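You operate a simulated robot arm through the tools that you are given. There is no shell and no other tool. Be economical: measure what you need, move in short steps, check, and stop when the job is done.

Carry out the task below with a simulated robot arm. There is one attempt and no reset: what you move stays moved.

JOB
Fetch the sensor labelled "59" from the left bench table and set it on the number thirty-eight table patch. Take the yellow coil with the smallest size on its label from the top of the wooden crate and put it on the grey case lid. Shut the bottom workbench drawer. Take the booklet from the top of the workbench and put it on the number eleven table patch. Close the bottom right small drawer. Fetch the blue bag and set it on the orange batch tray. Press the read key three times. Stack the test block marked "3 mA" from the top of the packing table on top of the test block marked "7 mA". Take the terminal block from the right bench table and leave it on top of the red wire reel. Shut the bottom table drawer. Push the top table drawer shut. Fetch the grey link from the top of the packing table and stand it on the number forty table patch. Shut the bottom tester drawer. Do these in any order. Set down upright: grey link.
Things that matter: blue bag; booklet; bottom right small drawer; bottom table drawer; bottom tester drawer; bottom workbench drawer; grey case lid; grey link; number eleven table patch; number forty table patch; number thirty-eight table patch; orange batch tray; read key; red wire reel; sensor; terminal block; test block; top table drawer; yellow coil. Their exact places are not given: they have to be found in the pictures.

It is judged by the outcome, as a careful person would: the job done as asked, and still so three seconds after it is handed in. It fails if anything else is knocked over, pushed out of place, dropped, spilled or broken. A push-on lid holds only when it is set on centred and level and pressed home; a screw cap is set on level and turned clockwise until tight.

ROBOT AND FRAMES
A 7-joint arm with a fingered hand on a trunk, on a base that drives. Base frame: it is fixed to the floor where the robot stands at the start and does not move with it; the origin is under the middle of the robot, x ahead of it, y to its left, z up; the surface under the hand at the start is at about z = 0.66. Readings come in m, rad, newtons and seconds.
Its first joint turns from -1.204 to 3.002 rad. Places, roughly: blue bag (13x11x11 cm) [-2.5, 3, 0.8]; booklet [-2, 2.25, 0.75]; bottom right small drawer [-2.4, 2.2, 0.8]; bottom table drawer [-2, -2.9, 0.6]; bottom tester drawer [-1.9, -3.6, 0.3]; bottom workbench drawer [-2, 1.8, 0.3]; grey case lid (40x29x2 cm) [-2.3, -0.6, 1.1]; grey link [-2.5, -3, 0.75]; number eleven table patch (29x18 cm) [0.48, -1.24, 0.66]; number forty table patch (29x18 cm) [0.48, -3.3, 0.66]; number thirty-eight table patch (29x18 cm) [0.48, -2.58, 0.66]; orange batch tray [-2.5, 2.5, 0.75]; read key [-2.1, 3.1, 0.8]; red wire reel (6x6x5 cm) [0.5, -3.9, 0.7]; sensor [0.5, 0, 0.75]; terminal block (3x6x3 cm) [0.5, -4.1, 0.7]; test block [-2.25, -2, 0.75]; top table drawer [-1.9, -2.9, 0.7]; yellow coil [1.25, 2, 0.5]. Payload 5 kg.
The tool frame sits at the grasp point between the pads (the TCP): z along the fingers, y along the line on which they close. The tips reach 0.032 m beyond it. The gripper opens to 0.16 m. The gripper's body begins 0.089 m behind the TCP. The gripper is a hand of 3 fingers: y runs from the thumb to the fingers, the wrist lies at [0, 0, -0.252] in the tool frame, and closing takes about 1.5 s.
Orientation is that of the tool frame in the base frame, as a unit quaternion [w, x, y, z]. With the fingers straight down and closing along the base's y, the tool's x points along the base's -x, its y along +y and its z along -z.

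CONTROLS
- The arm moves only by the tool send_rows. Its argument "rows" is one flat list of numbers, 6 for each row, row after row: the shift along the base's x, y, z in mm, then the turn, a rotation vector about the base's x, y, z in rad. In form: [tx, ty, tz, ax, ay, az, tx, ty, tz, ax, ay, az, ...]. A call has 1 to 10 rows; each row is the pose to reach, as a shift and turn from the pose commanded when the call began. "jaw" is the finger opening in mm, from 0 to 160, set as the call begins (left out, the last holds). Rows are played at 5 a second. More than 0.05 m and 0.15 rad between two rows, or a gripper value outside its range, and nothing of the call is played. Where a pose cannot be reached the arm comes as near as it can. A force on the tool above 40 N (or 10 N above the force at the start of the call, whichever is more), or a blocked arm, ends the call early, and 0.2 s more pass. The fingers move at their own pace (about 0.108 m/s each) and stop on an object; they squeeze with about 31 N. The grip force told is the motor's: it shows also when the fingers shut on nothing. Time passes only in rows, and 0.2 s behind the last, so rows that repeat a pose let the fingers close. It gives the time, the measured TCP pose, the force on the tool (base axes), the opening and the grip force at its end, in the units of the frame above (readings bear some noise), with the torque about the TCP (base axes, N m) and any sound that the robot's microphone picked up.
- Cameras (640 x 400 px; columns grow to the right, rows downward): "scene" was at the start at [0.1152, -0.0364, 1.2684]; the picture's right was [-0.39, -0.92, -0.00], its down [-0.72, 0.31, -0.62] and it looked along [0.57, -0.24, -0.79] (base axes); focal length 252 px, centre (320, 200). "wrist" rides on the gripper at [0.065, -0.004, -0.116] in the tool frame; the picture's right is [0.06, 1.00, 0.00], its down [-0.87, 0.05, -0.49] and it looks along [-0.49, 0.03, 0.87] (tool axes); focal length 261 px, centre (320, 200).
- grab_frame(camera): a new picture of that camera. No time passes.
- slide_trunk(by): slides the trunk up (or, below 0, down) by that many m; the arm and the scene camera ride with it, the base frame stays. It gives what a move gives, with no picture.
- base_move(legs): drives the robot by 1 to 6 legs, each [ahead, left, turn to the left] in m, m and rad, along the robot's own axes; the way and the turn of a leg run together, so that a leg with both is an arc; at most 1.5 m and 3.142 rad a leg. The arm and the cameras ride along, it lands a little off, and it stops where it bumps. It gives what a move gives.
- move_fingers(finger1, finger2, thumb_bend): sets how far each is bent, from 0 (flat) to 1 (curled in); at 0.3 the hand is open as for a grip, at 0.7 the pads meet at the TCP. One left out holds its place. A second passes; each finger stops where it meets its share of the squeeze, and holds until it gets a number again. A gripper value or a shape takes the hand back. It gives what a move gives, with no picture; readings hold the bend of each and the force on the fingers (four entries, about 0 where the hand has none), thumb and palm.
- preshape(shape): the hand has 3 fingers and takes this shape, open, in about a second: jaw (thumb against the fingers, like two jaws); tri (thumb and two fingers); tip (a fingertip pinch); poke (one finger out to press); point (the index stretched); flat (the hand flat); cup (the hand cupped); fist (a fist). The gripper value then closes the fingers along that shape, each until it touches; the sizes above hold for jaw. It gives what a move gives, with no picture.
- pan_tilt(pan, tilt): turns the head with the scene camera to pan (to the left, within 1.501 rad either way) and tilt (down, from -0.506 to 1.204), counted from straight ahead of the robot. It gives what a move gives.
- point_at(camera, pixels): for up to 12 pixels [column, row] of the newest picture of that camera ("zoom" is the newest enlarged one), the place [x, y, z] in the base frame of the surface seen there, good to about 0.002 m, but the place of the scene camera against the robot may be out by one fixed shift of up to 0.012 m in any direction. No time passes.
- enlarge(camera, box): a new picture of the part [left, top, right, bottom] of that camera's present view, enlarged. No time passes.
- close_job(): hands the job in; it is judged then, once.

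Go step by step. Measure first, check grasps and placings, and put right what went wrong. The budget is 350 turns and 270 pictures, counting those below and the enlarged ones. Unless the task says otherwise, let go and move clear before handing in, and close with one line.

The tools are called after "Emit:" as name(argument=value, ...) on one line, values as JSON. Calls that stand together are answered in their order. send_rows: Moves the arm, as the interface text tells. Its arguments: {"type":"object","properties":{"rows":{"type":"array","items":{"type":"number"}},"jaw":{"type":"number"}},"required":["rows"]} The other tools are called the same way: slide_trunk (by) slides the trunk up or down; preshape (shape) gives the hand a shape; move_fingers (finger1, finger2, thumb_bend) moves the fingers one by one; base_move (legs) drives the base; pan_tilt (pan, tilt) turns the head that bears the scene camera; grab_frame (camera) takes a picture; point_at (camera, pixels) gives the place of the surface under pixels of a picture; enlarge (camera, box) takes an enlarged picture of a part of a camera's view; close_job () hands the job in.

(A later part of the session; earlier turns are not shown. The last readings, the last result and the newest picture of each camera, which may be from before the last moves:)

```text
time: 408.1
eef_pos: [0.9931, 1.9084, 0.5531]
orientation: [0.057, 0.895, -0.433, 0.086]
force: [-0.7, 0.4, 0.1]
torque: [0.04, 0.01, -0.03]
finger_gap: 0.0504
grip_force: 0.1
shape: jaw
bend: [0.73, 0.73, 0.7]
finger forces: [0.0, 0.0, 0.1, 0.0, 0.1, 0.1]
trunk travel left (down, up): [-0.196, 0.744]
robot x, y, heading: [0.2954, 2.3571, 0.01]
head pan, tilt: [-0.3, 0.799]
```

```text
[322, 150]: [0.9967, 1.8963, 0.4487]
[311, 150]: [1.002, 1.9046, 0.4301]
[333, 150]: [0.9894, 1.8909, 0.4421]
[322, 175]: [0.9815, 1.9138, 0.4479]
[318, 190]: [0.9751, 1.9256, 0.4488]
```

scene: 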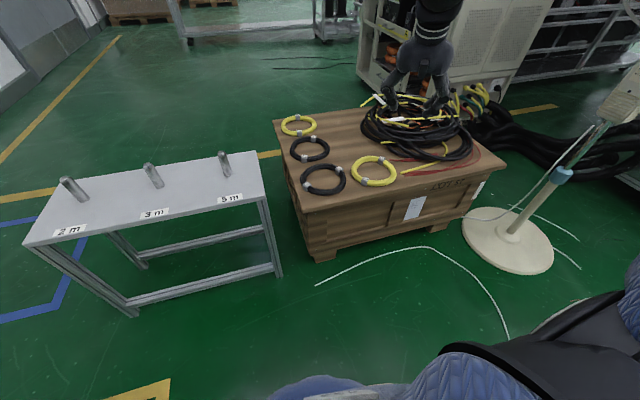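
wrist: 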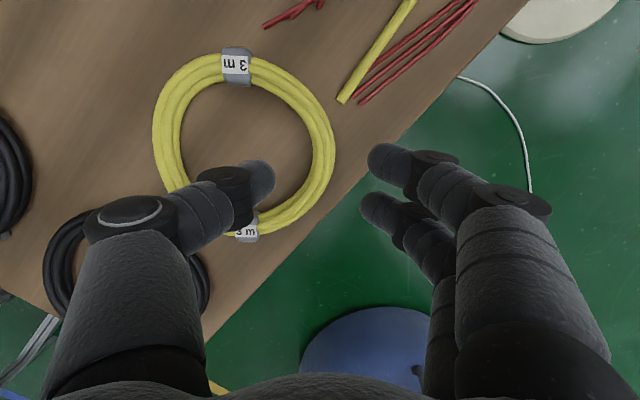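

I shift 4 mm outward and descend to TCP z≈0.467, then close.

Emit:
send_rows(rows=[-3, -3, -40, 0, 0, 0, -3, -3, -75, 0, 0, 0, -3, -3, -86, 0, 0, 0])

Emit:
send_rows(rows=[0, 0, 0, 0, 0, 0, 0, 0, 0, 0, 0, 0, 0, 0, 0, 0, 0, 0, 0, 0, 0, 0, 0, 0, 0, 0, 0, 0, 0, 0], jaw=0)

Emit:
send_rows(rows=[0, 0, 30, 0, 0, 0, 0, 0, 70, 0, 0, 0, 0, 0, 110, 0, 0, 0])

Emit:
grab_frame(camera="wrist")

```text
time: 408.9
eef_pos: [0.9898, 1.9068, 0.4681]
orientation: [0.057, 0.895, -0.434, 0.086]
force: [0.2, 1.9, 0.9]
torque: [0.0, 0.01, 0.04]
finger_gap: 0.0504
grip_force: 0.0
shape: jaw
bend: [0.73, 0.73, 0.7]
finger forces: [0.1, 0.0, 0.0, 0.0, 0.0, 0.1]
trunk travel left (down, up): [-0.196, 0.744]
robot x, y, heading: [0.2959, 2.3559, 0.011]
head pan, tilt: [-0.3, 0.799]
```

```text
time: 410.1
eef_pos: [0.9914, 1.9062, 0.4695]
orientation: [0.057, 0.895, -0.433, 0.086]
force: [-0.7, 0.3, 0.7]
torque: [0.02, 0.04, -0.04]
finger_gap: 0.0174
grip_force: 31.3
shape: jaw
bend: [0.72, 0.72, 0.7]
finger forces: [13.3, 14.3, 0.0, 0.1, 27.3, 0.0]
trunk travel left (down, up): [-0.196, 0.744]
robot x, y, heading: [0.2965, 2.3563, 0.01]
head pan, tilt: [-0.3, 0.799]
```

```text
time: 410.9
eef_pos: [0.9896, 1.9058, 0.5791]
orientation: [0.057, 0.895, -0.433, 0.086]
force: [-0.8, 0.1, -1.2]
torque: [-0.06, 0.1, 0.01]
finger_gap: 0.0173
grip_force: 31.1
shape: jaw
bend: [0.72, 0.72, 0.7]
finger forces: [13.5, 14.4, 0.1, 0.0, 27.7, 0.0]
trunk travel left (down, up): [-0.196, 0.744]
robot x, y, heading: [0.2958, 2.3538, 0.01]
head pan, tilt: [-0.3, 0.799]
```

```text
101 pictures are left
```

wrist: 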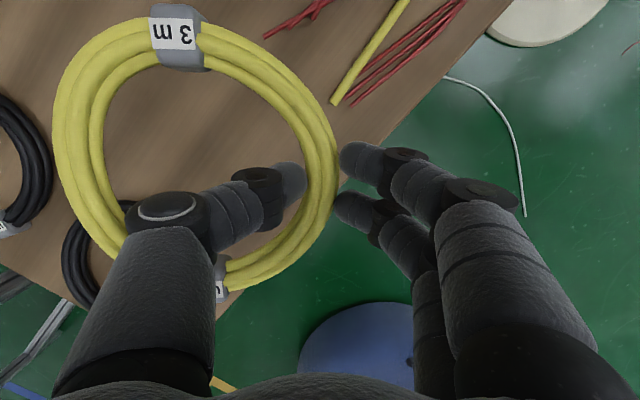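

The coil is held. I raise the trunk, back off, turn to face −x and drive to the rack.

Emit:
slide_trunk(by=0.4)

Emit:
base_move(legs=[[-1.05, 0, 0], [0, 0, 3.13], [0, 1.3, 0], [0, 1.3, 0], [0, 0.72, 0]])

Emit:
pan_tilt(pan=-0.2, tilt=0.3)

Emit:
grab_frame(camera="scene")

Emit:
grab_frame(camera="wrist")

```text
time: 414.7
eef_pos: [0.9896, 1.9066, 0.9771]
orientation: [0.057, 0.895, -0.434, 0.086]
force: [0.0, -0.5, -1.2]
torque: [-0.05, 0.11, 0.01]
finger_gap: 0.0173
grip_force: 31.1
shape: jaw
bend: [0.72, 0.72, 0.7]
finger forces: [13.6, 14.3, 0.0, 0.0, 27.7, 0.1]
trunk travel left (down, up): [-0.596, 0.344]
robot x, y, heading: [0.2951, 2.3554, 0.009]
head pan, tilt: [-0.3, 0.799]
```

```text
time: 443.1
eef_pos: [-1.5149, -0.5034, 0.9779]
orientation: [-0.086, 0.443, 0.89, 0.058]
force: [0.1, 0.1, -1.6]
torque: [0.1, -0.13, -0.01]
finger_gap: 0.0168
grip_force: 31.2
shape: jaw
bend: [0.73, 0.72, 0.7]
finger forces: [13.5, 14.2, 0.0, 0.0, 26.7, 0.0]
trunk travel left (down, up): [-0.596, 0.344]
robot x, y, heading: [-0.827, -0.9737, 3.126]
head pan, tilt: [-0.3, 0.799]
```

```text
time: 444.0
eef_pos: [-1.5128, -0.5031, 0.9771]
orientation: [-0.086, 0.444, 0.89, 0.059]
force: [-0.2, 0.0, -1.8]
torque: [0.07, -0.06, 0.04]
finger_gap: 0.0169
grip_force: 31.3
shape: jaw
bend: [0.73, 0.72, 0.7]
finger forces: [13.5, 14.2, 0.1, 0.1, 26.7, 0.0]
trunk travel left (down, up): [-0.596, 0.344]
robot x, y, heading: [-0.8297, -0.9719, 3.128]
head pan, tilt: [-0.201, 0.3]
```

```text
100 pictures are left
```

scene: 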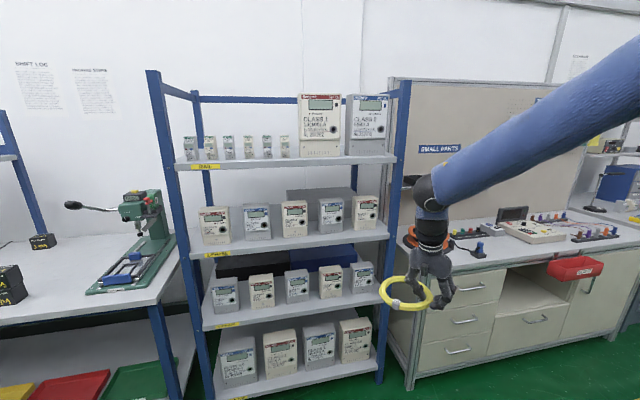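

```text
99 pictures are left
```

wrist: 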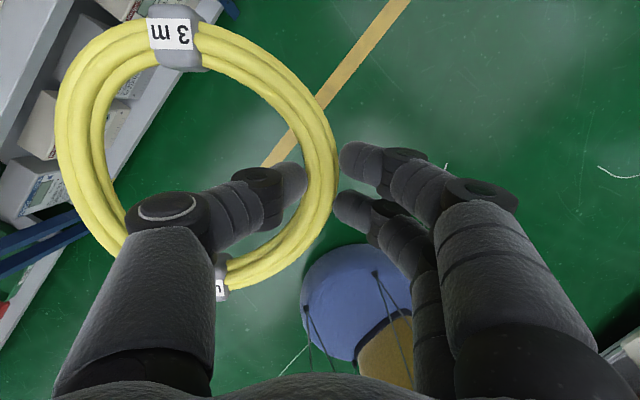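

Coil still held level. I raise the trunk to see the lid from above.

Emit:
slide_trunk(by=0.3)

Emit:
pan_tilt(pan=-0.1, tilt=0.35)

Emit:
grab_frame(camera="scene")

Emit:
enlarge(camera="scene", box=[170, 130, 400, 270])

```text
time: 447.0
eef_pos: [-1.5135, -0.5018, 1.2775]
orientation: [-0.086, 0.445, 0.89, 0.058]
force: [-0.6, -0.2, -1.4]
torque: [0.1, -0.08, 0.02]
finger_gap: 0.017
grip_force: 31.1
shape: jaw
bend: [0.73, 0.72, 0.7]
finger forces: [13.6, 14.2, 0.0, 0.0, 26.8, 0.0]
trunk travel left (down, up): [-0.896, 0.044]
robot x, y, heading: [-0.8319, -0.9666, 3.124]
head pan, tilt: [-0.201, 0.3]
```

```text
time: 447.7
eef_pos: [-1.5139, -0.5028, 1.2772]
orientation: [-0.086, 0.445, 0.89, 0.058]
force: [-0.1, 0.4, -1.7]
torque: [0.04, -0.08, 0.01]
finger_gap: 0.0169
grip_force: 31.5
shape: jaw
bend: [0.73, 0.72, 0.7]
finger forces: [13.5, 14.2, 0.0, 0.0, 26.8, 0.0]
trunk travel left (down, up): [-0.896, 0.044]
robot x, y, heading: [-0.8298, -0.9714, 3.125]
head pan, tilt: [-0.099, 0.351]
```

```text
98 pictures are left
```

scene: 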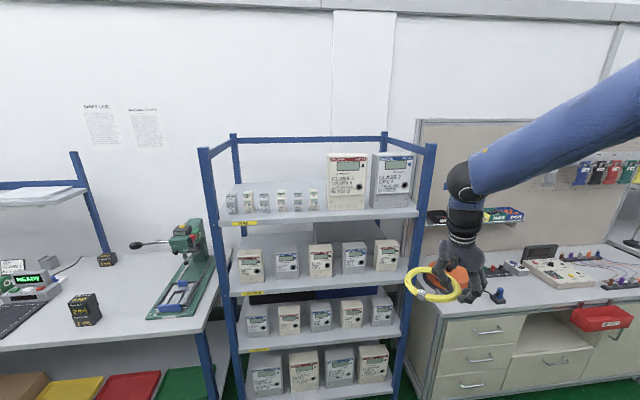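

```text
2.78 times, centred on (285, 200) of scene
```

zoom: 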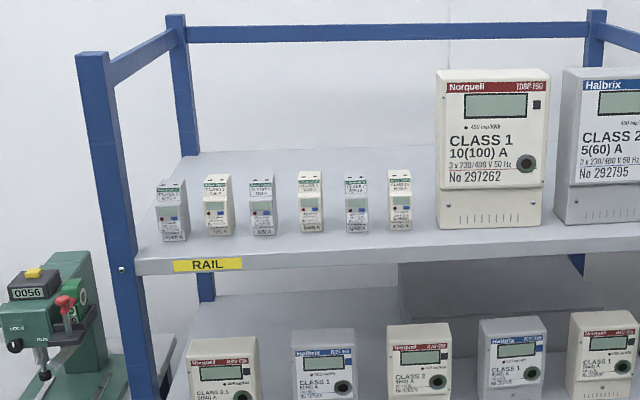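

I measure the case lid, its front edge, the meters' tops, and the shelf above.

Emit:
point_at(camera="zoom", pixels=[[520, 272], [520, 300], [410, 285], [600, 285], [430, 340], [420, 325], [512, 318], [605, 312], [325, 330], [400, 250], [560, 243], [400, 238]])

Emit:
enlarge(camera="scene", box=[300, 210, 420, 285])

```text
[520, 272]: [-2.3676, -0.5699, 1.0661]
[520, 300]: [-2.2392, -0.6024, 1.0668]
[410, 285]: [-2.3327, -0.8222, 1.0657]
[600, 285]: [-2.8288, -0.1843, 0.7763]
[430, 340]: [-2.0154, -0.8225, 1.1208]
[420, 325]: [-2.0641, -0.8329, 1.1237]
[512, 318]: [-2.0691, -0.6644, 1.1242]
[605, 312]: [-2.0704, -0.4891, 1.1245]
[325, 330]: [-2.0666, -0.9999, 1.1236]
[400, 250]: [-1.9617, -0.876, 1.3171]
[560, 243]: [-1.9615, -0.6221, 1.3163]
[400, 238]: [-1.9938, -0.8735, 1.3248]
```

```text
5.33 times, centred on (360, 248) of scene
```

zoom: 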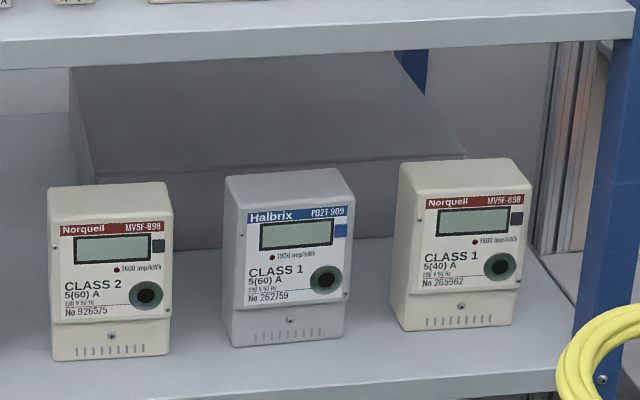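

The meters' tops (1.124) are higher than the lid (1.066) and the shelf above is at ~1.30, so the coil must go in flat with the hand nearly horizontal. I first turn the hand straight and pitch it 70°, then will press the coil flat in the grip on the free part of the packing table.

Emit:
send_rows(rows=[0, 0, 0, 0, 0, 0.13, 0, 0, 0, 0, 0, 0.26, 0, 0, 0, 0, 0, 0.39, 0, 0, 0, 0, 0, 0.52, 0, 0, 0, 0, 0, 0.65, 0, 0, 0, 0, 0, 0.78, 0, 0, 0, 0, 0, 0.9])

Emit:
send_rows(rows=[-10, 0, 0, 0, 0.126, 0, -20, 0, 0, 0, 0.252, 0, -30, 0, 0, 0, 0.378, 0, -40, 0, 0, 0, 0.504, 0, -50, 0, 0, 0, 0.63, 0, -60, 0, 0, 0, 0.756, 0, -70, 0, 0, 0, 0.882, 0, -80, 0, 0, 0, 1.01, 0])

Emit:
grab_frame(camera="wrist")

Emit:
grab_frame(camera="scene")

```text
time: 449.3
eef_pos: [-1.5142, -0.502, 1.2777]
orientation: [-0.103, 0.013, 0.994, 0.015]
force: [0.1, -0.1, -1.3]
torque: [0.13, -0.03, 0.0]
finger_gap: 0.0168
grip_force: 31.0
shape: jaw
bend: [0.73, 0.72, 0.7]
finger forces: [13.6, 14.3, 0.0, 0.1, 26.8, 0.1]
trunk travel left (down, up): [-0.896, 0.044]
robot x, y, heading: [-0.8309, -0.9713, 3.127]
head pan, tilt: [-0.099, 0.351]
```

```text
time: 451.1
eef_pos: [-1.5943, -0.5006, 1.277]
orientation: [-0.571, 0.019, 0.82, 0.006]
force: [-0.7, 1.2, -1.8]
torque: [0.11, -0.12, 0.04]
finger_gap: 0.0167
grip_force: 31.4
shape: jaw
bend: [0.73, 0.72, 0.7]
finger forces: [13.4, 14.2, 0.0, 0.0, 26.7, 0.0]
trunk travel left (down, up): [-0.896, 0.044]
robot x, y, heading: [-0.8295, -0.9695, 3.124]
head pan, tilt: [-0.099, 0.351]
```

```text
95 pictures are left
```

wrist: 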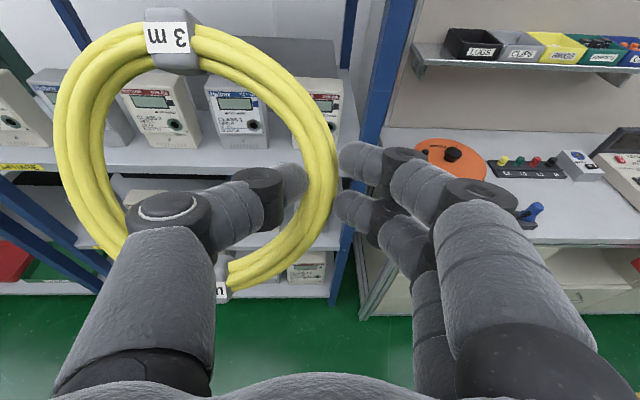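

```text
94 pictures are left
```

scene: 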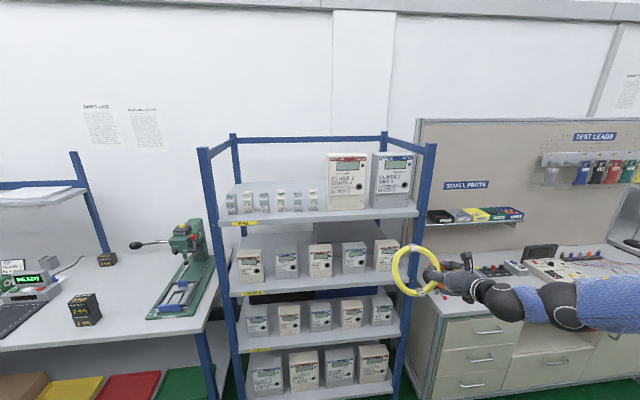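

The pitch works; the coil is now steep in the grip. I drive to the free area of the packing table.

Emit:
base_move(legs=[[0, 1.45, 0], [0, 0.22, 0]])

Emit:
slide_trunk(by=-0.32)

Emit:
pan_tilt(pan=-0.35, tilt=0.5)

Emit:
grab_frame(camera="scene")

```text
time: 459.7
eef_pos: [-1.6117, -2.1976, 1.2776]
orientation: [-0.571, 0.014, 0.821, 0.004]
force: [0.0, -0.5, -1.7]
torque: [0.13, -0.06, -0.05]
finger_gap: 0.0168
grip_force: 31.0
shape: jaw
bend: [0.73, 0.72, 0.7]
finger forces: [13.4, 14.5, 0.0, 0.0, 26.8, 0.0]
trunk travel left (down, up): [-0.896, 0.044]
robot x, y, heading: [-0.8434, -2.6563, 3.139]
head pan, tilt: [-0.099, 0.351]
```

```text
time: 462.8
eef_pos: [-1.6127, -2.1967, 0.9585]
orientation: [-0.571, 0.016, 0.821, 0.004]
force: [-0.5, -0.9, -1.6]
torque: [0.12, -0.02, 0.01]
finger_gap: 0.0166
grip_force: 31.3
shape: jaw
bend: [0.73, 0.72, 0.7]
finger forces: [13.4, 14.5, 0.0, 0.0, 26.9, 0.0]
trunk travel left (down, up): [-0.576, 0.364]
robot x, y, heading: [-0.8459, -2.6553, 3.138]
head pan, tilt: [-0.099, 0.351]
```

```text
time: 463.6
eef_pos: [-1.6124, -2.1979, 0.9577]
orientation: [-0.57, 0.016, 0.822, 0.004]
force: [0.5, 0.3, -0.9]
torque: [0.04, -0.01, 0.01]
finger_gap: 0.0167
grip_force: 31.1
shape: jaw
bend: [0.73, 0.72, 0.7]
finger forces: [13.4, 14.5, 0.0, 0.0, 26.8, 0.0]
trunk travel left (down, up): [-0.576, 0.364]
robot x, y, heading: [-0.8421, -2.6563, 3.134]
head pan, tilt: [-0.351, 0.499]
```

```text
93 pictures are left
```

scene: 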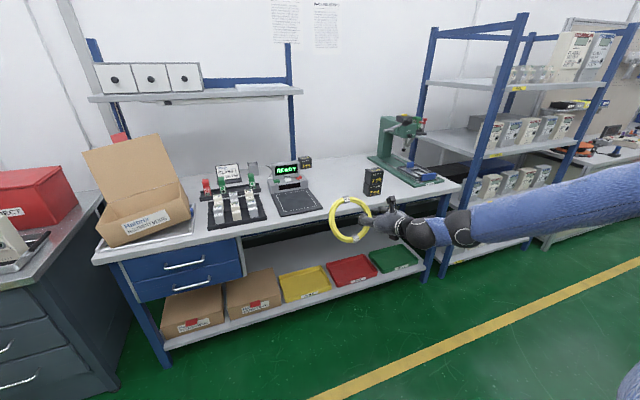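

Emit:
point_at(camera="scene", pixels=[[321, 208], [308, 188], [367, 192], [345, 198], [335, 190], [338, 205], [350, 240], [333, 220], [355, 175]])

Emit:
enlarge(camera="scene", box=[260, 150, 420, 260])

```text
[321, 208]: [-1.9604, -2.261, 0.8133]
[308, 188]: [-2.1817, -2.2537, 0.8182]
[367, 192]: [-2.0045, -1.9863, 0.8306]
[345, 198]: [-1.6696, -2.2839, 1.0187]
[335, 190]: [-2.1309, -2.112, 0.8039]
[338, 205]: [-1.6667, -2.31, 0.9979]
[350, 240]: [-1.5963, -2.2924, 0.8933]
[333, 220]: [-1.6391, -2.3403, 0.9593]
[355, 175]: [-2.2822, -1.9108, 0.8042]
```

```text
3.64 times, centred on (340, 205) of scene
```

zoom: 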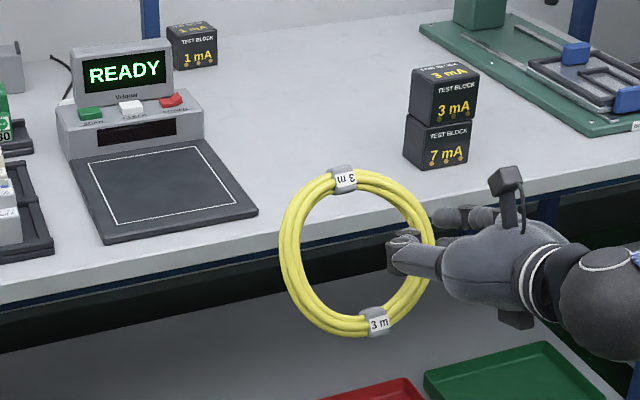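

The free strip is y −2.25..−1.99. I move so the pinch is at about (−2.01,−2.09), then press down gently.

Emit:
base_move(legs=[[0, -0.105, 0], [0.37, 0, 0]])

Emit:
grab_frame(camera="scene")

Emit:
enlarge(camera="scene", box=[240, 150, 440, 290])

```text
time: 466.7
eef_pos: [-1.9847, -2.0913, 0.9559]
orientation: [-0.571, 0.015, 0.821, 0.003]
force: [0.1, -0.2, -2.7]
torque: [0.1, 0.01, -0.01]
finger_gap: 0.0167
grip_force: 31.1
shape: jaw
bend: [0.73, 0.72, 0.7]
finger forces: [13.4, 14.6, 0.1, 0.0, 26.9, 0.0]
trunk travel left (down, up): [-0.576, 0.364]
robot x, y, heading: [-1.2105, -2.547, 3.135]
head pan, tilt: [-0.351, 0.499]
```

```text
91 pictures are left
```

scene: 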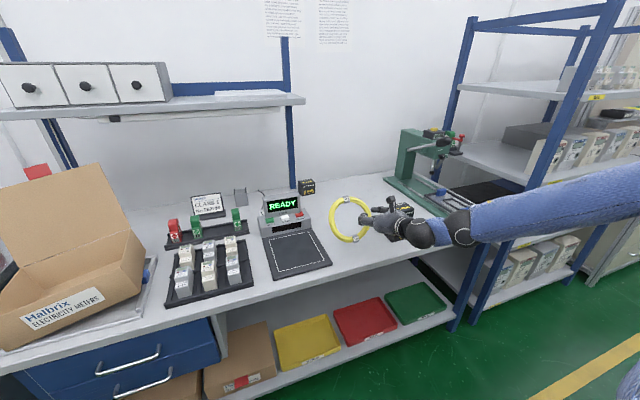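

```text
2.86 times, centred on (340, 220) of scene
```

zoom: 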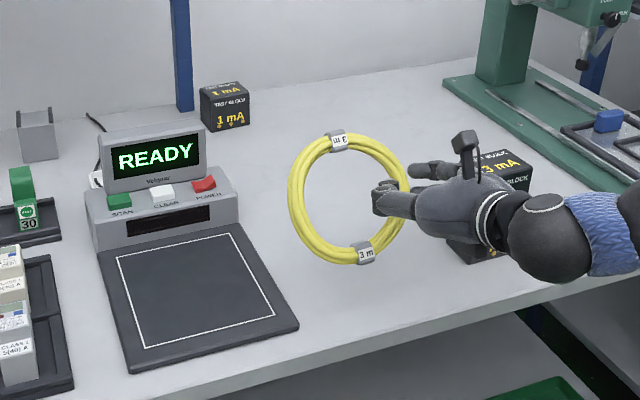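

Clear of the mat and block. I lower to near contact, then press down in small steps.

Emit:
send_rows(rows=[0, 5, -30, 0, 0, 0, 0, 5, -60, 0, 0, 0, 0, 5, -75, 0, 0, 0])

Emit:
send_rows(rows=[0, 0, -5, 0, 0, 0, 0, 0, -10, 0, 0, 0, 0, 0, -15, 0, 0, 0])

Emit:
enlarge(camera="scene", box=[240, 150, 440, 290])

```text
time: 467.5
eef_pos: [-1.9832, -2.0857, 0.8842]
orientation: [-0.572, 0.015, 0.82, 0.004]
force: [-1.3, -0.3, 6.6]
torque: [-0.29, 0.01, -0.04]
finger_gap: 0.0168
grip_force: 31.0
shape: jaw
bend: [0.72, 0.72, 0.7]
finger forces: [14.0, 15.3, 0.1, 0.0, 31.5, 0.0]
trunk travel left (down, up): [-0.576, 0.364]
robot x, y, heading: [-1.2144, -2.5509, 3.138]
head pan, tilt: [-0.351, 0.499]
```

```text
time: 468.3
eef_pos: [-1.9835, -2.0884, 0.8673]
orientation: [-0.57, 0.014, 0.821, 0.003]
force: [-3.5, 0.3, 13.3]
torque: [-0.66, -0.21, -0.16]
finger_gap: 0.0169
grip_force: 30.6
shape: jaw
bend: [0.71, 0.73, 0.7]
finger forces: [13.4, 22.5, 0.0, 0.0, 41.4, 0.1]
trunk travel left (down, up): [-0.576, 0.364]
robot x, y, heading: [-1.217, -2.5518, 3.138]
head pan, tilt: [-0.351, 0.499]
```

```text
2.86 times, centred on (340, 220) of scene
```

zoom: 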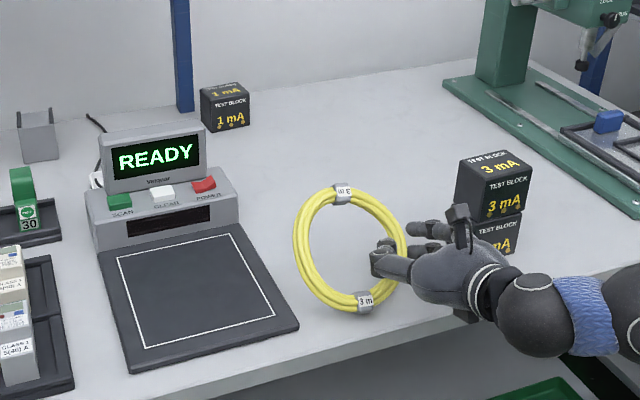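

It bears 13 N and begins to turn. I continue pressing down to TCP≈0.84.

Emit:
send_rows(rows=[0, 0, -6, 0, 0, 0, 0, 0, -12, 0, 0, 0, 0, 0, -18, 0, 0, 0, 0, 0, -24, 0, 0, 0, 0, 0, -28, 0, 0, 0])

Emit:
enlarge(camera="scene", box=[240, 150, 440, 290])

Emit:
grab_frame(camera="wrist")

```text
time: 469.5
eef_pos: [-1.9838, -2.0868, 0.8403]
orientation: [-0.572, 0.014, 0.82, 0.003]
force: [-3.7, -1.3, 9.9]
torque: [-0.09, -0.21, -0.11]
finger_gap: 0.016
grip_force: 30.7
shape: jaw
bend: [0.72, 0.73, 0.7]
finger forces: [10.6, 20.2, 0.0, 0.1, 32.8, 0.0]
trunk travel left (down, up): [-0.576, 0.364]
robot x, y, heading: [-1.2132, -2.5525, 3.138]
head pan, tilt: [-0.351, 0.499]
```

```text
2.86 times, centred on (340, 220) of scene
```

zoom: 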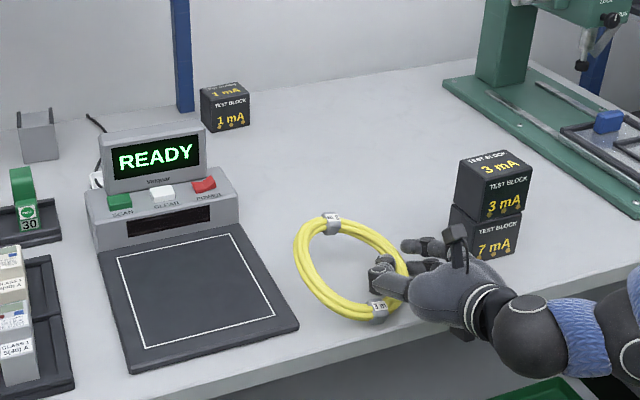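

```text
87 pictures are left
```

wrist: 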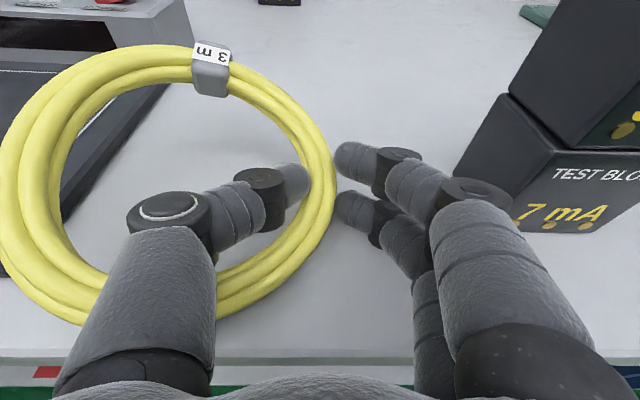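

The coil has turned a good deal flatter. I measure its inclination.

Emit:
point_at(camera="zoom", pixels=[[318, 222], [345, 308], [300, 255], [375, 312], [395, 262], [360, 228], [325, 290]])

```text
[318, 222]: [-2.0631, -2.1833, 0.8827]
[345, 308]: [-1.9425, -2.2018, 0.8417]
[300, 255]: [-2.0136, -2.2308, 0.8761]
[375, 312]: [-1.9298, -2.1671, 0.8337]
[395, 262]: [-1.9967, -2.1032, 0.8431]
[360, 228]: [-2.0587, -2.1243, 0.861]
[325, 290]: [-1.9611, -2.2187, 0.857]
```

The coil is now only ~19° pitched and 14° rolled – flat enough. I lift, back off, raise the trunk and return to the rack.

Emit:
send_rows(rows=[0, 0, 20, 0, 0, 0, 0, 0, 60, 0, 0, 0, 0, 0, 90, 0, 0, 0])

Emit:
base_move(legs=[[-0.4, 0, 0], [0, -1.4, 0], [0, -0.1, 0]])

Emit:
slide_trunk(by=0.25)

Emit:
pan_tilt(pan=-0.35, tilt=0.35)

Emit:
grab_frame(camera="scene")

Emit:
grab_frame(camera="wrist")

```text
time: 470.3
eef_pos: [-1.9828, -2.0872, 0.9285]
orientation: [-0.57, 0.014, 0.821, 0.004]
force: [-0.4, 0.2, -1.5]
torque: [0.1, -0.02, 0.03]
finger_gap: 0.0155
grip_force: 31.0
shape: jaw
bend: [0.72, 0.72, 0.71]
finger forces: [10.0, 17.6, 0.0, 0.0, 24.9, 0.0]
trunk travel left (down, up): [-0.576, 0.364]
robot x, y, heading: [-1.2124, -2.5511, 3.136]
head pan, tilt: [-0.351, 0.499]
```

```text
time: 480.2
eef_pos: [-1.5615, -0.5776, 0.9284]
orientation: [-0.571, 0.019, 0.821, 0.005]
force: [0.4, -0.7, -2.4]
torque: [0.05, 0.01, 0.03]
finger_gap: 0.0154
grip_force: 31.0
shape: jaw
bend: [0.72, 0.72, 0.71]
finger forces: [9.8, 17.8, 0.0, 0.1, 25.0, 0.1]
trunk travel left (down, up): [-0.576, 0.364]
robot x, y, heading: [-0.7979, -1.0493, 3.123]
head pan, tilt: [-0.351, 0.499]
```

```text
time: 482.8
eef_pos: [-1.5604, -0.5785, 1.1794]
orientation: [-0.571, 0.019, 0.821, 0.007]
force: [0.5, 0.8, -1.1]
torque: [0.1, 0.02, 0.0]
finger_gap: 0.0157
grip_force: 30.9
shape: jaw
bend: [0.72, 0.72, 0.71]
finger forces: [9.9, 17.8, 0.0, 0.0, 25.0, 0.0]
trunk travel left (down, up): [-0.826, 0.114]
robot x, y, heading: [-0.7981, -1.0493, 3.125]
head pan, tilt: [-0.351, 0.499]
```

```text
time: 483.5
eef_pos: [-1.5604, -0.5778, 1.1784]
orientation: [-0.572, 0.02, 0.82, 0.007]
force: [-0.3, 0.5, -1.0]
torque: [0.07, 0.01, -0.02]
finger_gap: 0.0152
grip_force: 30.4
shape: jaw
bend: [0.72, 0.72, 0.71]
finger forces: [10.0, 17.8, 0.0, 0.1, 25.0, 0.0]
trunk travel left (down, up): [-0.826, 0.114]
robot x, y, heading: [-0.7977, -1.0479, 3.132]
head pan, tilt: [-0.351, 0.351]
```

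```text
86 pictures are left
```

scene: 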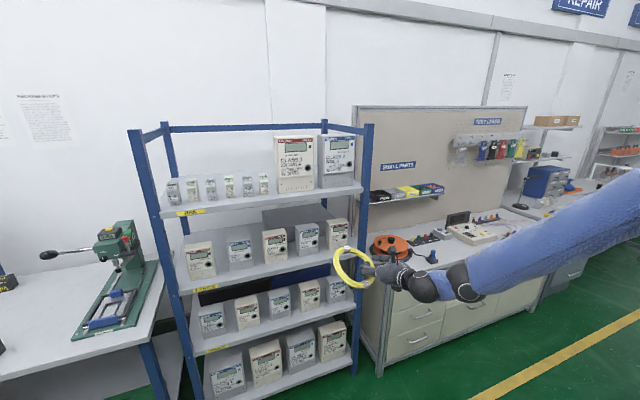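

```text
85 pictures are left
```

wrist: 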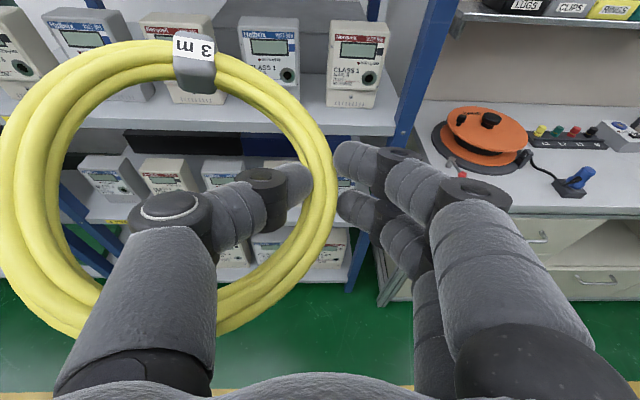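

I zoom on the coil and measure its tilt plus the shelf lip's lower edge and meter gap.

Emit:
enlarge(camera="scene", box=[250, 180, 400, 300])

Emit:
point_at(camera="scene", pixels=[[345, 250], [335, 262], [341, 283], [358, 289], [355, 254], [320, 193], [320, 198], [320, 189], [308, 226], [336, 222], [297, 228], [347, 221]])

```text
3.33 times, centred on (325, 240) of scene
```

zoom: 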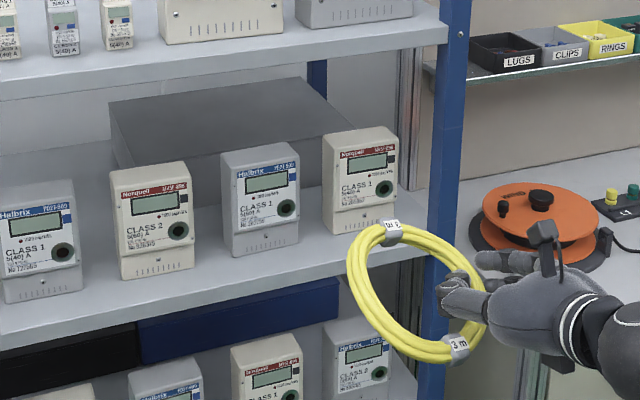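

```text
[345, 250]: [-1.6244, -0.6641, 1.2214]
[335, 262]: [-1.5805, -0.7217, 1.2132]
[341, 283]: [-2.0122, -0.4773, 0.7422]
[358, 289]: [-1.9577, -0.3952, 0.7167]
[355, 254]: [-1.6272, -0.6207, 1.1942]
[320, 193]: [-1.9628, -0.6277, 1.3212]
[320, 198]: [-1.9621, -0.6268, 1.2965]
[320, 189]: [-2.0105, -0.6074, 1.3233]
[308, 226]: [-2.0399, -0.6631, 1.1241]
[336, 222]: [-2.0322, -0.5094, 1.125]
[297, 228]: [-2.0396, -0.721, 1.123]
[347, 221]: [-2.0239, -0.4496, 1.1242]
```

Emit:
point_at(camera="zoom", pixels=[[425, 348], [458, 345], [400, 335], [362, 290], [355, 255], [385, 228], [430, 245], [482, 315], [380, 318]])

```text
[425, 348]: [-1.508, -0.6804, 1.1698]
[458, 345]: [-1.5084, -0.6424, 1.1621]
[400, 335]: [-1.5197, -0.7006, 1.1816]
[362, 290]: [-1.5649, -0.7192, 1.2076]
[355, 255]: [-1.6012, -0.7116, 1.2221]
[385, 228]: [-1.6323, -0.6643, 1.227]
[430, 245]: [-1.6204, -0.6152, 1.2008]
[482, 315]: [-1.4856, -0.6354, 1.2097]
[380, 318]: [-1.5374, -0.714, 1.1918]
```

The coil's near edge still hangs 4 cm below the TCP – too much for the slot. I'll repeat the pressing with the tool pitched to ~85°, then later un-pitch inside the shelf. I pitch here by +0.26 rad and go back to the packing table.

Emit:
send_rows(rows=[0, 0, 0, 0, 0.13, 0, 0, 0, 0, 0, 0.26, 0])

Emit:
base_move(legs=[[0, 1.4, 0], [0, 0.1, 0]])

Emit:
slide_trunk(by=-0.25)

Emit:
base_move(legs=[[0.41, 0, 0]])

Emit:
grab_frame(camera="scene")

```text
time: 484.1
eef_pos: [-1.5701, -0.5469, 1.1702]
orientation: [-0.63, 0.027, 0.776, 0.011]
force: [0.4, 0.0, -2.0]
torque: [0.08, 0.03, 0.04]
finger_gap: 0.0156
grip_force: 30.6
shape: jaw
bend: [0.72, 0.71, 0.72]
finger forces: [11.9, 17.8, 0.1, 0.0, 26.3, 0.0]
out of reach, approached as far as the arm can: row 1, 2
trunk travel left (down, up): [-0.826, 0.114]
robot x, y, heading: [-0.7972, -1.0486, 3.126]
head pan, tilt: [-0.351, 0.351]
```

```text
time: 491.8
eef_pos: [-1.5907, -2.049, 1.1722]
orientation: [-0.63, 0.026, 0.776, 0.009]
force: [-1.5, -0.2, -1.9]
torque: [0.13, 0.04, -0.06]
finger_gap: 0.0154
grip_force: 30.8
shape: jaw
bend: [0.72, 0.71, 0.72]
finger forces: [11.6, 17.7, 0.0, 0.0, 26.5, 0.1]
trunk travel left (down, up): [-0.826, 0.114]
robot x, y, heading: [-0.8153, -2.5524, 3.131]
head pan, tilt: [-0.351, 0.351]
```

```text
time: 494.4
eef_pos: [-1.5887, -2.0473, 0.9207]
orientation: [-0.63, 0.027, 0.776, 0.009]
force: [-0.3, -0.5, -1.2]
torque: [0.11, -0.04, -0.02]
finger_gap: 0.0159
grip_force: 30.5
shape: jaw
bend: [0.72, 0.71, 0.72]
finger forces: [11.7, 17.8, 0.0, 0.0, 26.5, 0.0]
trunk travel left (down, up): [-0.576, 0.364]
robot x, y, heading: [-0.8172, -2.5484, 3.134]
head pan, tilt: [-0.351, 0.351]
```

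```text
time: 496.9
eef_pos: [-1.9963, -2.0368, 0.921]
orientation: [-0.629, 0.03, 0.776, 0.011]
force: [-0.4, -0.3, -2.3]
torque: [0.09, -0.01, 0.0]
finger_gap: 0.0157
grip_force: 31.3
shape: jaw
bend: [0.72, 0.71, 0.72]
finger forces: [11.5, 17.8, 0.1, 0.0, 26.6, 0.1]
trunk travel left (down, up): [-0.576, 0.364]
robot x, y, heading: [-1.2235, -2.5421, 3.129]
head pan, tilt: [-0.351, 0.351]
```

```text
83 pictures are left
```

scene: 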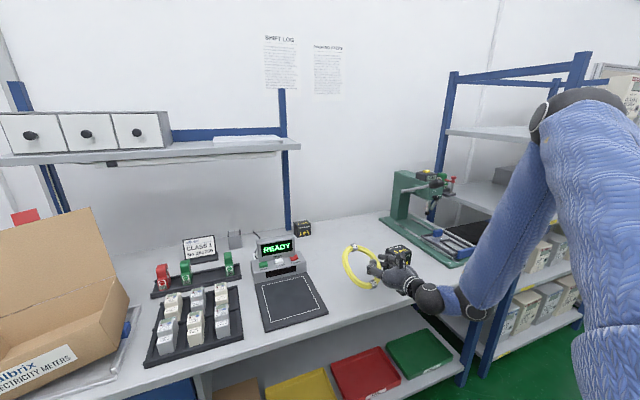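

θ is now 78°. I shift left 5 cm for clearance from the block, then press down again.

Emit:
base_move(legs=[[0, 0.045, 0]])

Emit:
send_rows(rows=[0, 0, -20, 0, 0, 0, 0, 0, -40, 0, 0, 0, 0, 0, -50, 0, 0, 0, 0, 0, -58, 0, 0, 0, 0, 0, -66, 0, 0, 0, 0, 0, -74, 0, 0, 0, 0, 0, -80, 0, 0, 0])

Emit:
enlarge(camera="scene", box=[260, 200, 440, 330])

```text
time: 497.8
eef_pos: [-1.9968, -2.0837, 0.9213]
orientation: [-0.63, 0.029, 0.776, 0.012]
force: [-0.2, -1.0, -1.7]
torque: [0.11, -0.07, -0.06]
finger_gap: 0.0155
grip_force: 31.5
shape: jaw
bend: [0.72, 0.71, 0.72]
finger forces: [11.5, 17.8, 0.0, 0.1, 26.6, 0.1]
trunk travel left (down, up): [-0.576, 0.364]
robot x, y, heading: [-1.227, -2.5857, 3.123]
head pan, tilt: [-0.351, 0.351]
```

```text
time: 499.4
eef_pos: [-2.0037, -2.078, 0.8528]
orientation: [-0.628, 0.03, 0.777, 0.009]
force: [-2.8, 0.8, 5.1]
torque: [-0.1, -0.19, -0.07]
finger_gap: 0.0154
grip_force: 31.2
shape: jaw
bend: [0.72, 0.72, 0.71]
finger forces: [12.3, 19.1, 0.1, 0.0, 30.6, 0.0]
out of reach, approached as far as the arm can: row 4, 5, 6, 7
trunk travel left (down, up): [-0.576, 0.364]
robot x, y, heading: [-1.2283, -2.5851, 3.129]
head pan, tilt: [-0.351, 0.351]
```

```text
3.08 times, centred on (350, 265) of scene
```

zoom: 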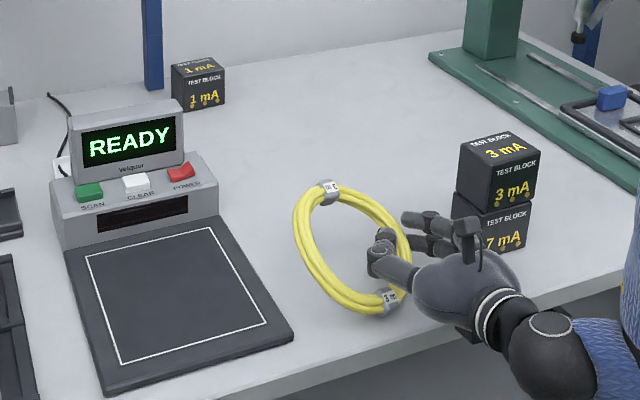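

The arm is at its limit; I press the rest with the trunk (−18 mm).

Emit:
slide_trunk(by=-0.01)

Emit:
slide_trunk(by=-0.008)

Emit:
enlarge(camera="scene", box=[260, 200, 440, 330])

Emit:
grab_frame(camera="wrist")

```text
time: 500.0
eef_pos: [-2.0026, -2.079, 0.8418]
orientation: [-0.628, 0.029, 0.778, 0.009]
force: [-0.4, 0.8, 0.7]
torque: [0.02, -0.12, -0.04]
finger_gap: 0.0136
grip_force: 30.6
shape: jaw
bend: [0.75, 0.71, 0.71]
finger forces: [1.6, 21.7, 0.0, 0.0, 23.1, 0.0]
trunk travel left (down, up): [-0.566, 0.374]
robot x, y, heading: [-1.2272, -2.5888, 3.121]
head pan, tilt: [-0.351, 0.351]
```

```text
time: 500.5
eef_pos: [-2.0034, -2.0799, 0.8363]
orientation: [-0.629, 0.03, 0.777, 0.009]
force: [-3.6, -4.5, 12.3]
torque: [0.08, -0.18, -0.06]
finger_gap: 0.0135
grip_force: 30.9
shape: jaw
bend: [0.75, 0.71, 0.71]
finger forces: [0.0, 18.1, 0.0, 0.0, 29.1, 0.0]
trunk travel left (down, up): [-0.558, 0.382]
robot x, y, heading: [-1.2284, -2.5885, 3.122]
head pan, tilt: [-0.351, 0.351]
```

```text
3.08 times, centred on (350, 265) of scene
```

zoom: 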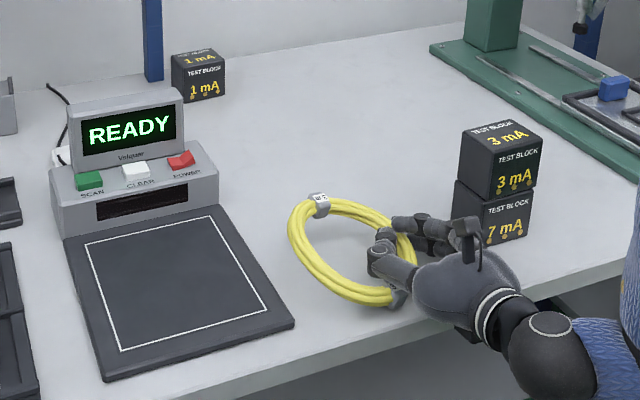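

```text
80 pictures are left
```

wrist: 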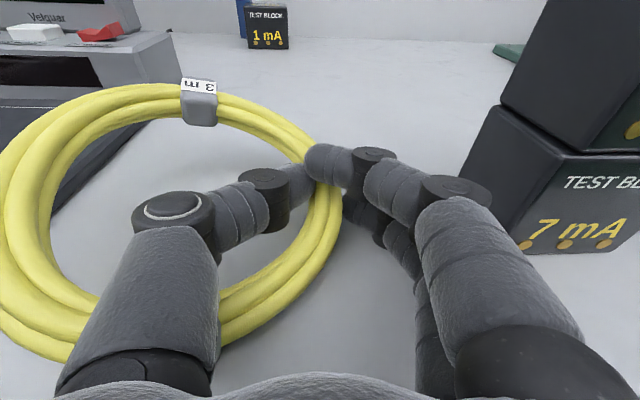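

Finger 1 has slid over the tube; finger 2 and the thumb still hold (18 N). I lift a little and check that the grip is stable.

Emit:
slide_trunk(by=0.06)

Emit:
enlarge(camera="scene", box=[260, 200, 440, 330])

Emit:
grab_frame(camera="wrist")

```text
time: 501.5
eef_pos: [-2.0043, -2.0782, 0.8953]
orientation: [-0.628, 0.03, 0.778, 0.009]
force: [1.0, 1.2, -2.1]
torque: [0.13, 0.0, -0.02]
finger_gap: 0.0132
grip_force: 30.9
shape: jaw
bend: [0.75, 0.71, 0.71]
finger forces: [2.2, 20.8, 0.1, 0.1, 21.2, 0.0]
trunk travel left (down, up): [-0.618, 0.322]
robot x, y, heading: [-1.2277, -2.5889, 3.121]
head pan, tilt: [-0.351, 0.351]
```

```text
3.08 times, centred on (350, 265) of scene
```

zoom: 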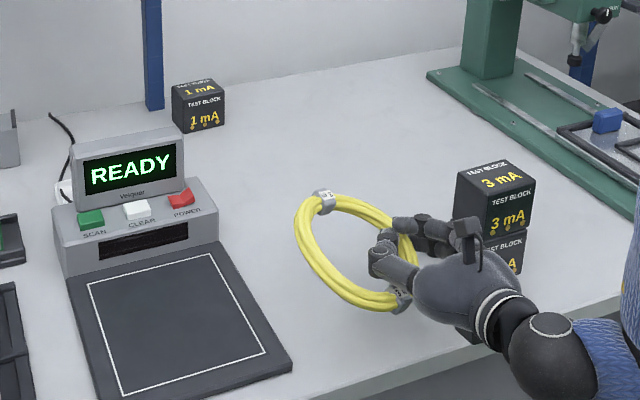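

```text
78 pictures are left
```

wrist: 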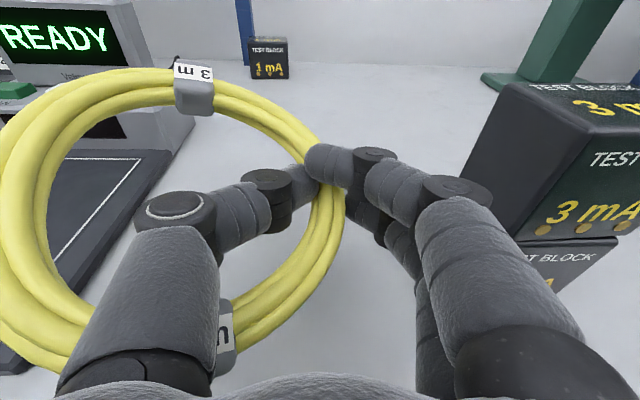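

Emit:
point_at(camera="zoom", pixels=[[310, 205], [345, 290], [300, 235], [375, 300], [365, 205], [320, 270], [400, 302], [305, 255]])

```text
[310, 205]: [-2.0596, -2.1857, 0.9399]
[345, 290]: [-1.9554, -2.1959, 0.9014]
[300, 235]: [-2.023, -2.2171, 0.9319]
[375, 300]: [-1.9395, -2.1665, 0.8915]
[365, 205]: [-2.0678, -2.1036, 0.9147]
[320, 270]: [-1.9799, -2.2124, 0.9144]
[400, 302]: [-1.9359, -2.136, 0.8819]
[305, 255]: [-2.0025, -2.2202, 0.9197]
```

The grip is stable; the coil is ~16° pitched and 17° rolled, its lowest part ~3.8 cm below TCP. That fits the slot (TCP ≥1.163). I return to the rack and raise the trunk.

Emit:
base_move(legs=[[-0.42, 0, 0], [0, -1.4, 0], [0, -0.1, 0]])

Emit:
slide_trunk(by=0.27)

Emit:
grab_frame(camera="scene")

Emit:
grab_frame(camera="wrist")

```text
time: 511.5
eef_pos: [-1.5753, -0.5861, 0.8925]
orientation: [-0.628, 0.025, 0.778, 0.004]
force: [-0.9, 0.0, -1.0]
torque: [0.06, -0.04, 0.03]
finger_gap: 0.0131
grip_force: 31.1
shape: jaw
bend: [0.75, 0.71, 0.71]
finger forces: [2.1, 20.9, 0.0, 0.0, 21.3, 0.0]
trunk travel left (down, up): [-0.618, 0.322]
robot x, y, heading: [-0.7867, -1.0859, 3.136]
head pan, tilt: [-0.351, 0.351]
```

```text
time: 514.2
eef_pos: [-1.5746, -0.5865, 1.1635]
orientation: [-0.628, 0.023, 0.778, 0.003]
force: [0.8, -0.2, -2.2]
torque: [0.12, -0.02, -0.04]
finger_gap: 0.013
grip_force: 31.0
shape: jaw
bend: [0.75, 0.71, 0.71]
finger forces: [2.2, 20.8, 0.1, 0.1, 21.3, 0.0]
trunk travel left (down, up): [-0.888, 0.052]
robot x, y, heading: [-0.788, -1.0853, 3.139]
head pan, tilt: [-0.351, 0.351]
```

```text
77 pictures are left
```

scene: 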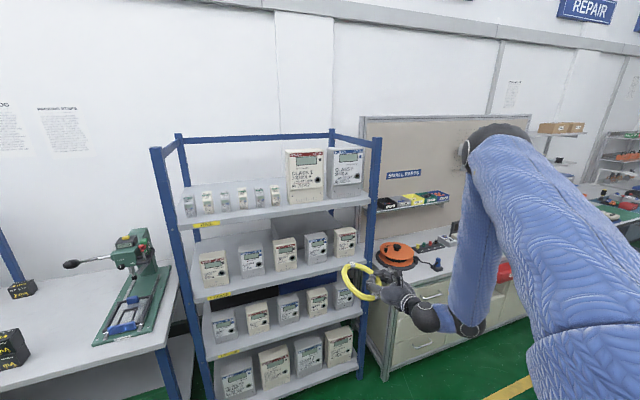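

```text
76 pictures are left
```

wrist: 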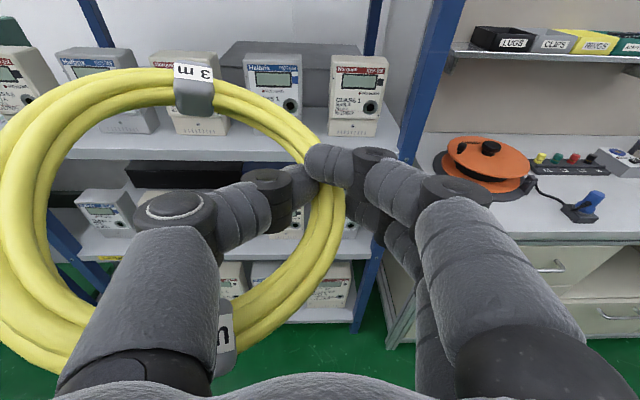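

The forearm now comes down steeply from above, which would meet the shelf lip. I stretch the arm 0.2 m further ahead so that the forearm lies flatter, and look.

Emit:
base_move(legs=[[-0.2, 0, 0]])

Emit:
send_rows(rows=[-40, -10, 0, 0, 0, 0, -80, -20, 0, 0, 0, 0, -120, -20, 0, 0, 0, 0, -160, -20, 0, 0, 0, 0, -200, -20, 0, 0, 0, 0])

Emit:
grab_frame(camera="scene")

```text
time: 515.8
eef_pos: [-1.3717, -0.587, 1.164]
orientation: [-0.628, 0.025, 0.778, 0.005]
force: [0.1, -0.6, -2.1]
torque: [0.09, -0.01, 0.0]
finger_gap: 0.0129
grip_force: 31.8
shape: jaw
bend: [0.75, 0.71, 0.71]
finger forces: [2.2, 20.8, 0.0, 0.0, 21.4, 0.1]
trunk travel left (down, up): [-0.888, 0.052]
robot x, y, heading: [-0.59, -1.0871, 3.138]
head pan, tilt: [-0.351, 0.351]
```

```text
time: 517.0
eef_pos: [-1.5725, -0.6055, 1.1616]
orientation: [-0.627, 0.026, 0.778, 0.007]
force: [0.1, -0.8, -2.2]
torque: [0.12, 0.03, -0.03]
finger_gap: 0.0132
grip_force: 31.3
shape: jaw
bend: [0.75, 0.71, 0.72]
finger forces: [0.1, 20.7, 0.0, 0.0, 21.3, 0.0]
trunk travel left (down, up): [-0.888, 0.052]
robot x, y, heading: [-0.5918, -1.0864, 3.13]
head pan, tilt: [-0.351, 0.351]
```

```text
75 pictures are left
```

scene: 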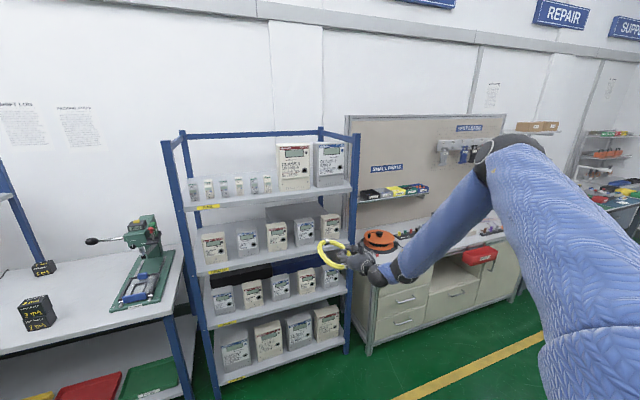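

Emit:
point_at(camera="scene", pixels=[[345, 262], [372, 272], [395, 270], [420, 250], [450, 220], [480, 185], [505, 150], [350, 250]])

Emit:
enlarge(camera="scene", box=[300, 200, 450, 300])

```text
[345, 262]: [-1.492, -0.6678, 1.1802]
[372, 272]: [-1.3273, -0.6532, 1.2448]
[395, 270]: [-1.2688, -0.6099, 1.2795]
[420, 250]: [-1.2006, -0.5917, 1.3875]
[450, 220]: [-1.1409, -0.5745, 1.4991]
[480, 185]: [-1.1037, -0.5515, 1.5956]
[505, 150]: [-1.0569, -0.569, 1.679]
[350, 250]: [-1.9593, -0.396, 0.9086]
```

```text
4.00 times, centred on (375, 250) of scene
```

zoom: 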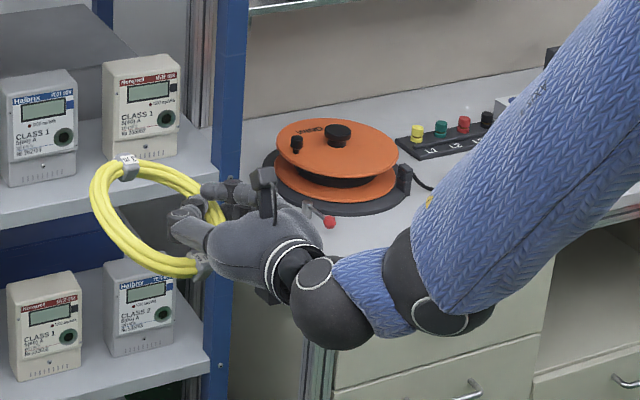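

Clearances look workable: near the lip the wrist's top will be ~1.26 versus lip bottom ~1.286. I re-measure the coil's lowest part relative to the TCP before entering.

Emit:
point_at(camera="zoom", pixels=[[170, 268], [150, 258], [190, 268], [115, 225], [100, 190], [120, 165], [160, 168], [200, 258], [135, 248]])

```text
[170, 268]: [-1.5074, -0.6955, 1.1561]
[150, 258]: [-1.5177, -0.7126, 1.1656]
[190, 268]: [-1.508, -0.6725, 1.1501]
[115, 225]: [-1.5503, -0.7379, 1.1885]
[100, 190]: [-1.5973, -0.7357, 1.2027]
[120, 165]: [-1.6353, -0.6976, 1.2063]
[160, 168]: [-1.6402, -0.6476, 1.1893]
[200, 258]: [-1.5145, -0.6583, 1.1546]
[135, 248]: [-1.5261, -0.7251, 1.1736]
```

Emit:
point_at(camera="zoom", pixels=[[264, 170], [262, 180], [275, 200], [272, 172], [255, 178], [290, 245]])

```text
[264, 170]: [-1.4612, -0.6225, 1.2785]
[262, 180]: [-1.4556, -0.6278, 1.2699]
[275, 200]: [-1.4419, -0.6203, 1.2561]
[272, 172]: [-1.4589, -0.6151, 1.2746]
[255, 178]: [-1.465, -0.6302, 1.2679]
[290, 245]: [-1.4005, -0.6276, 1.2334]
```

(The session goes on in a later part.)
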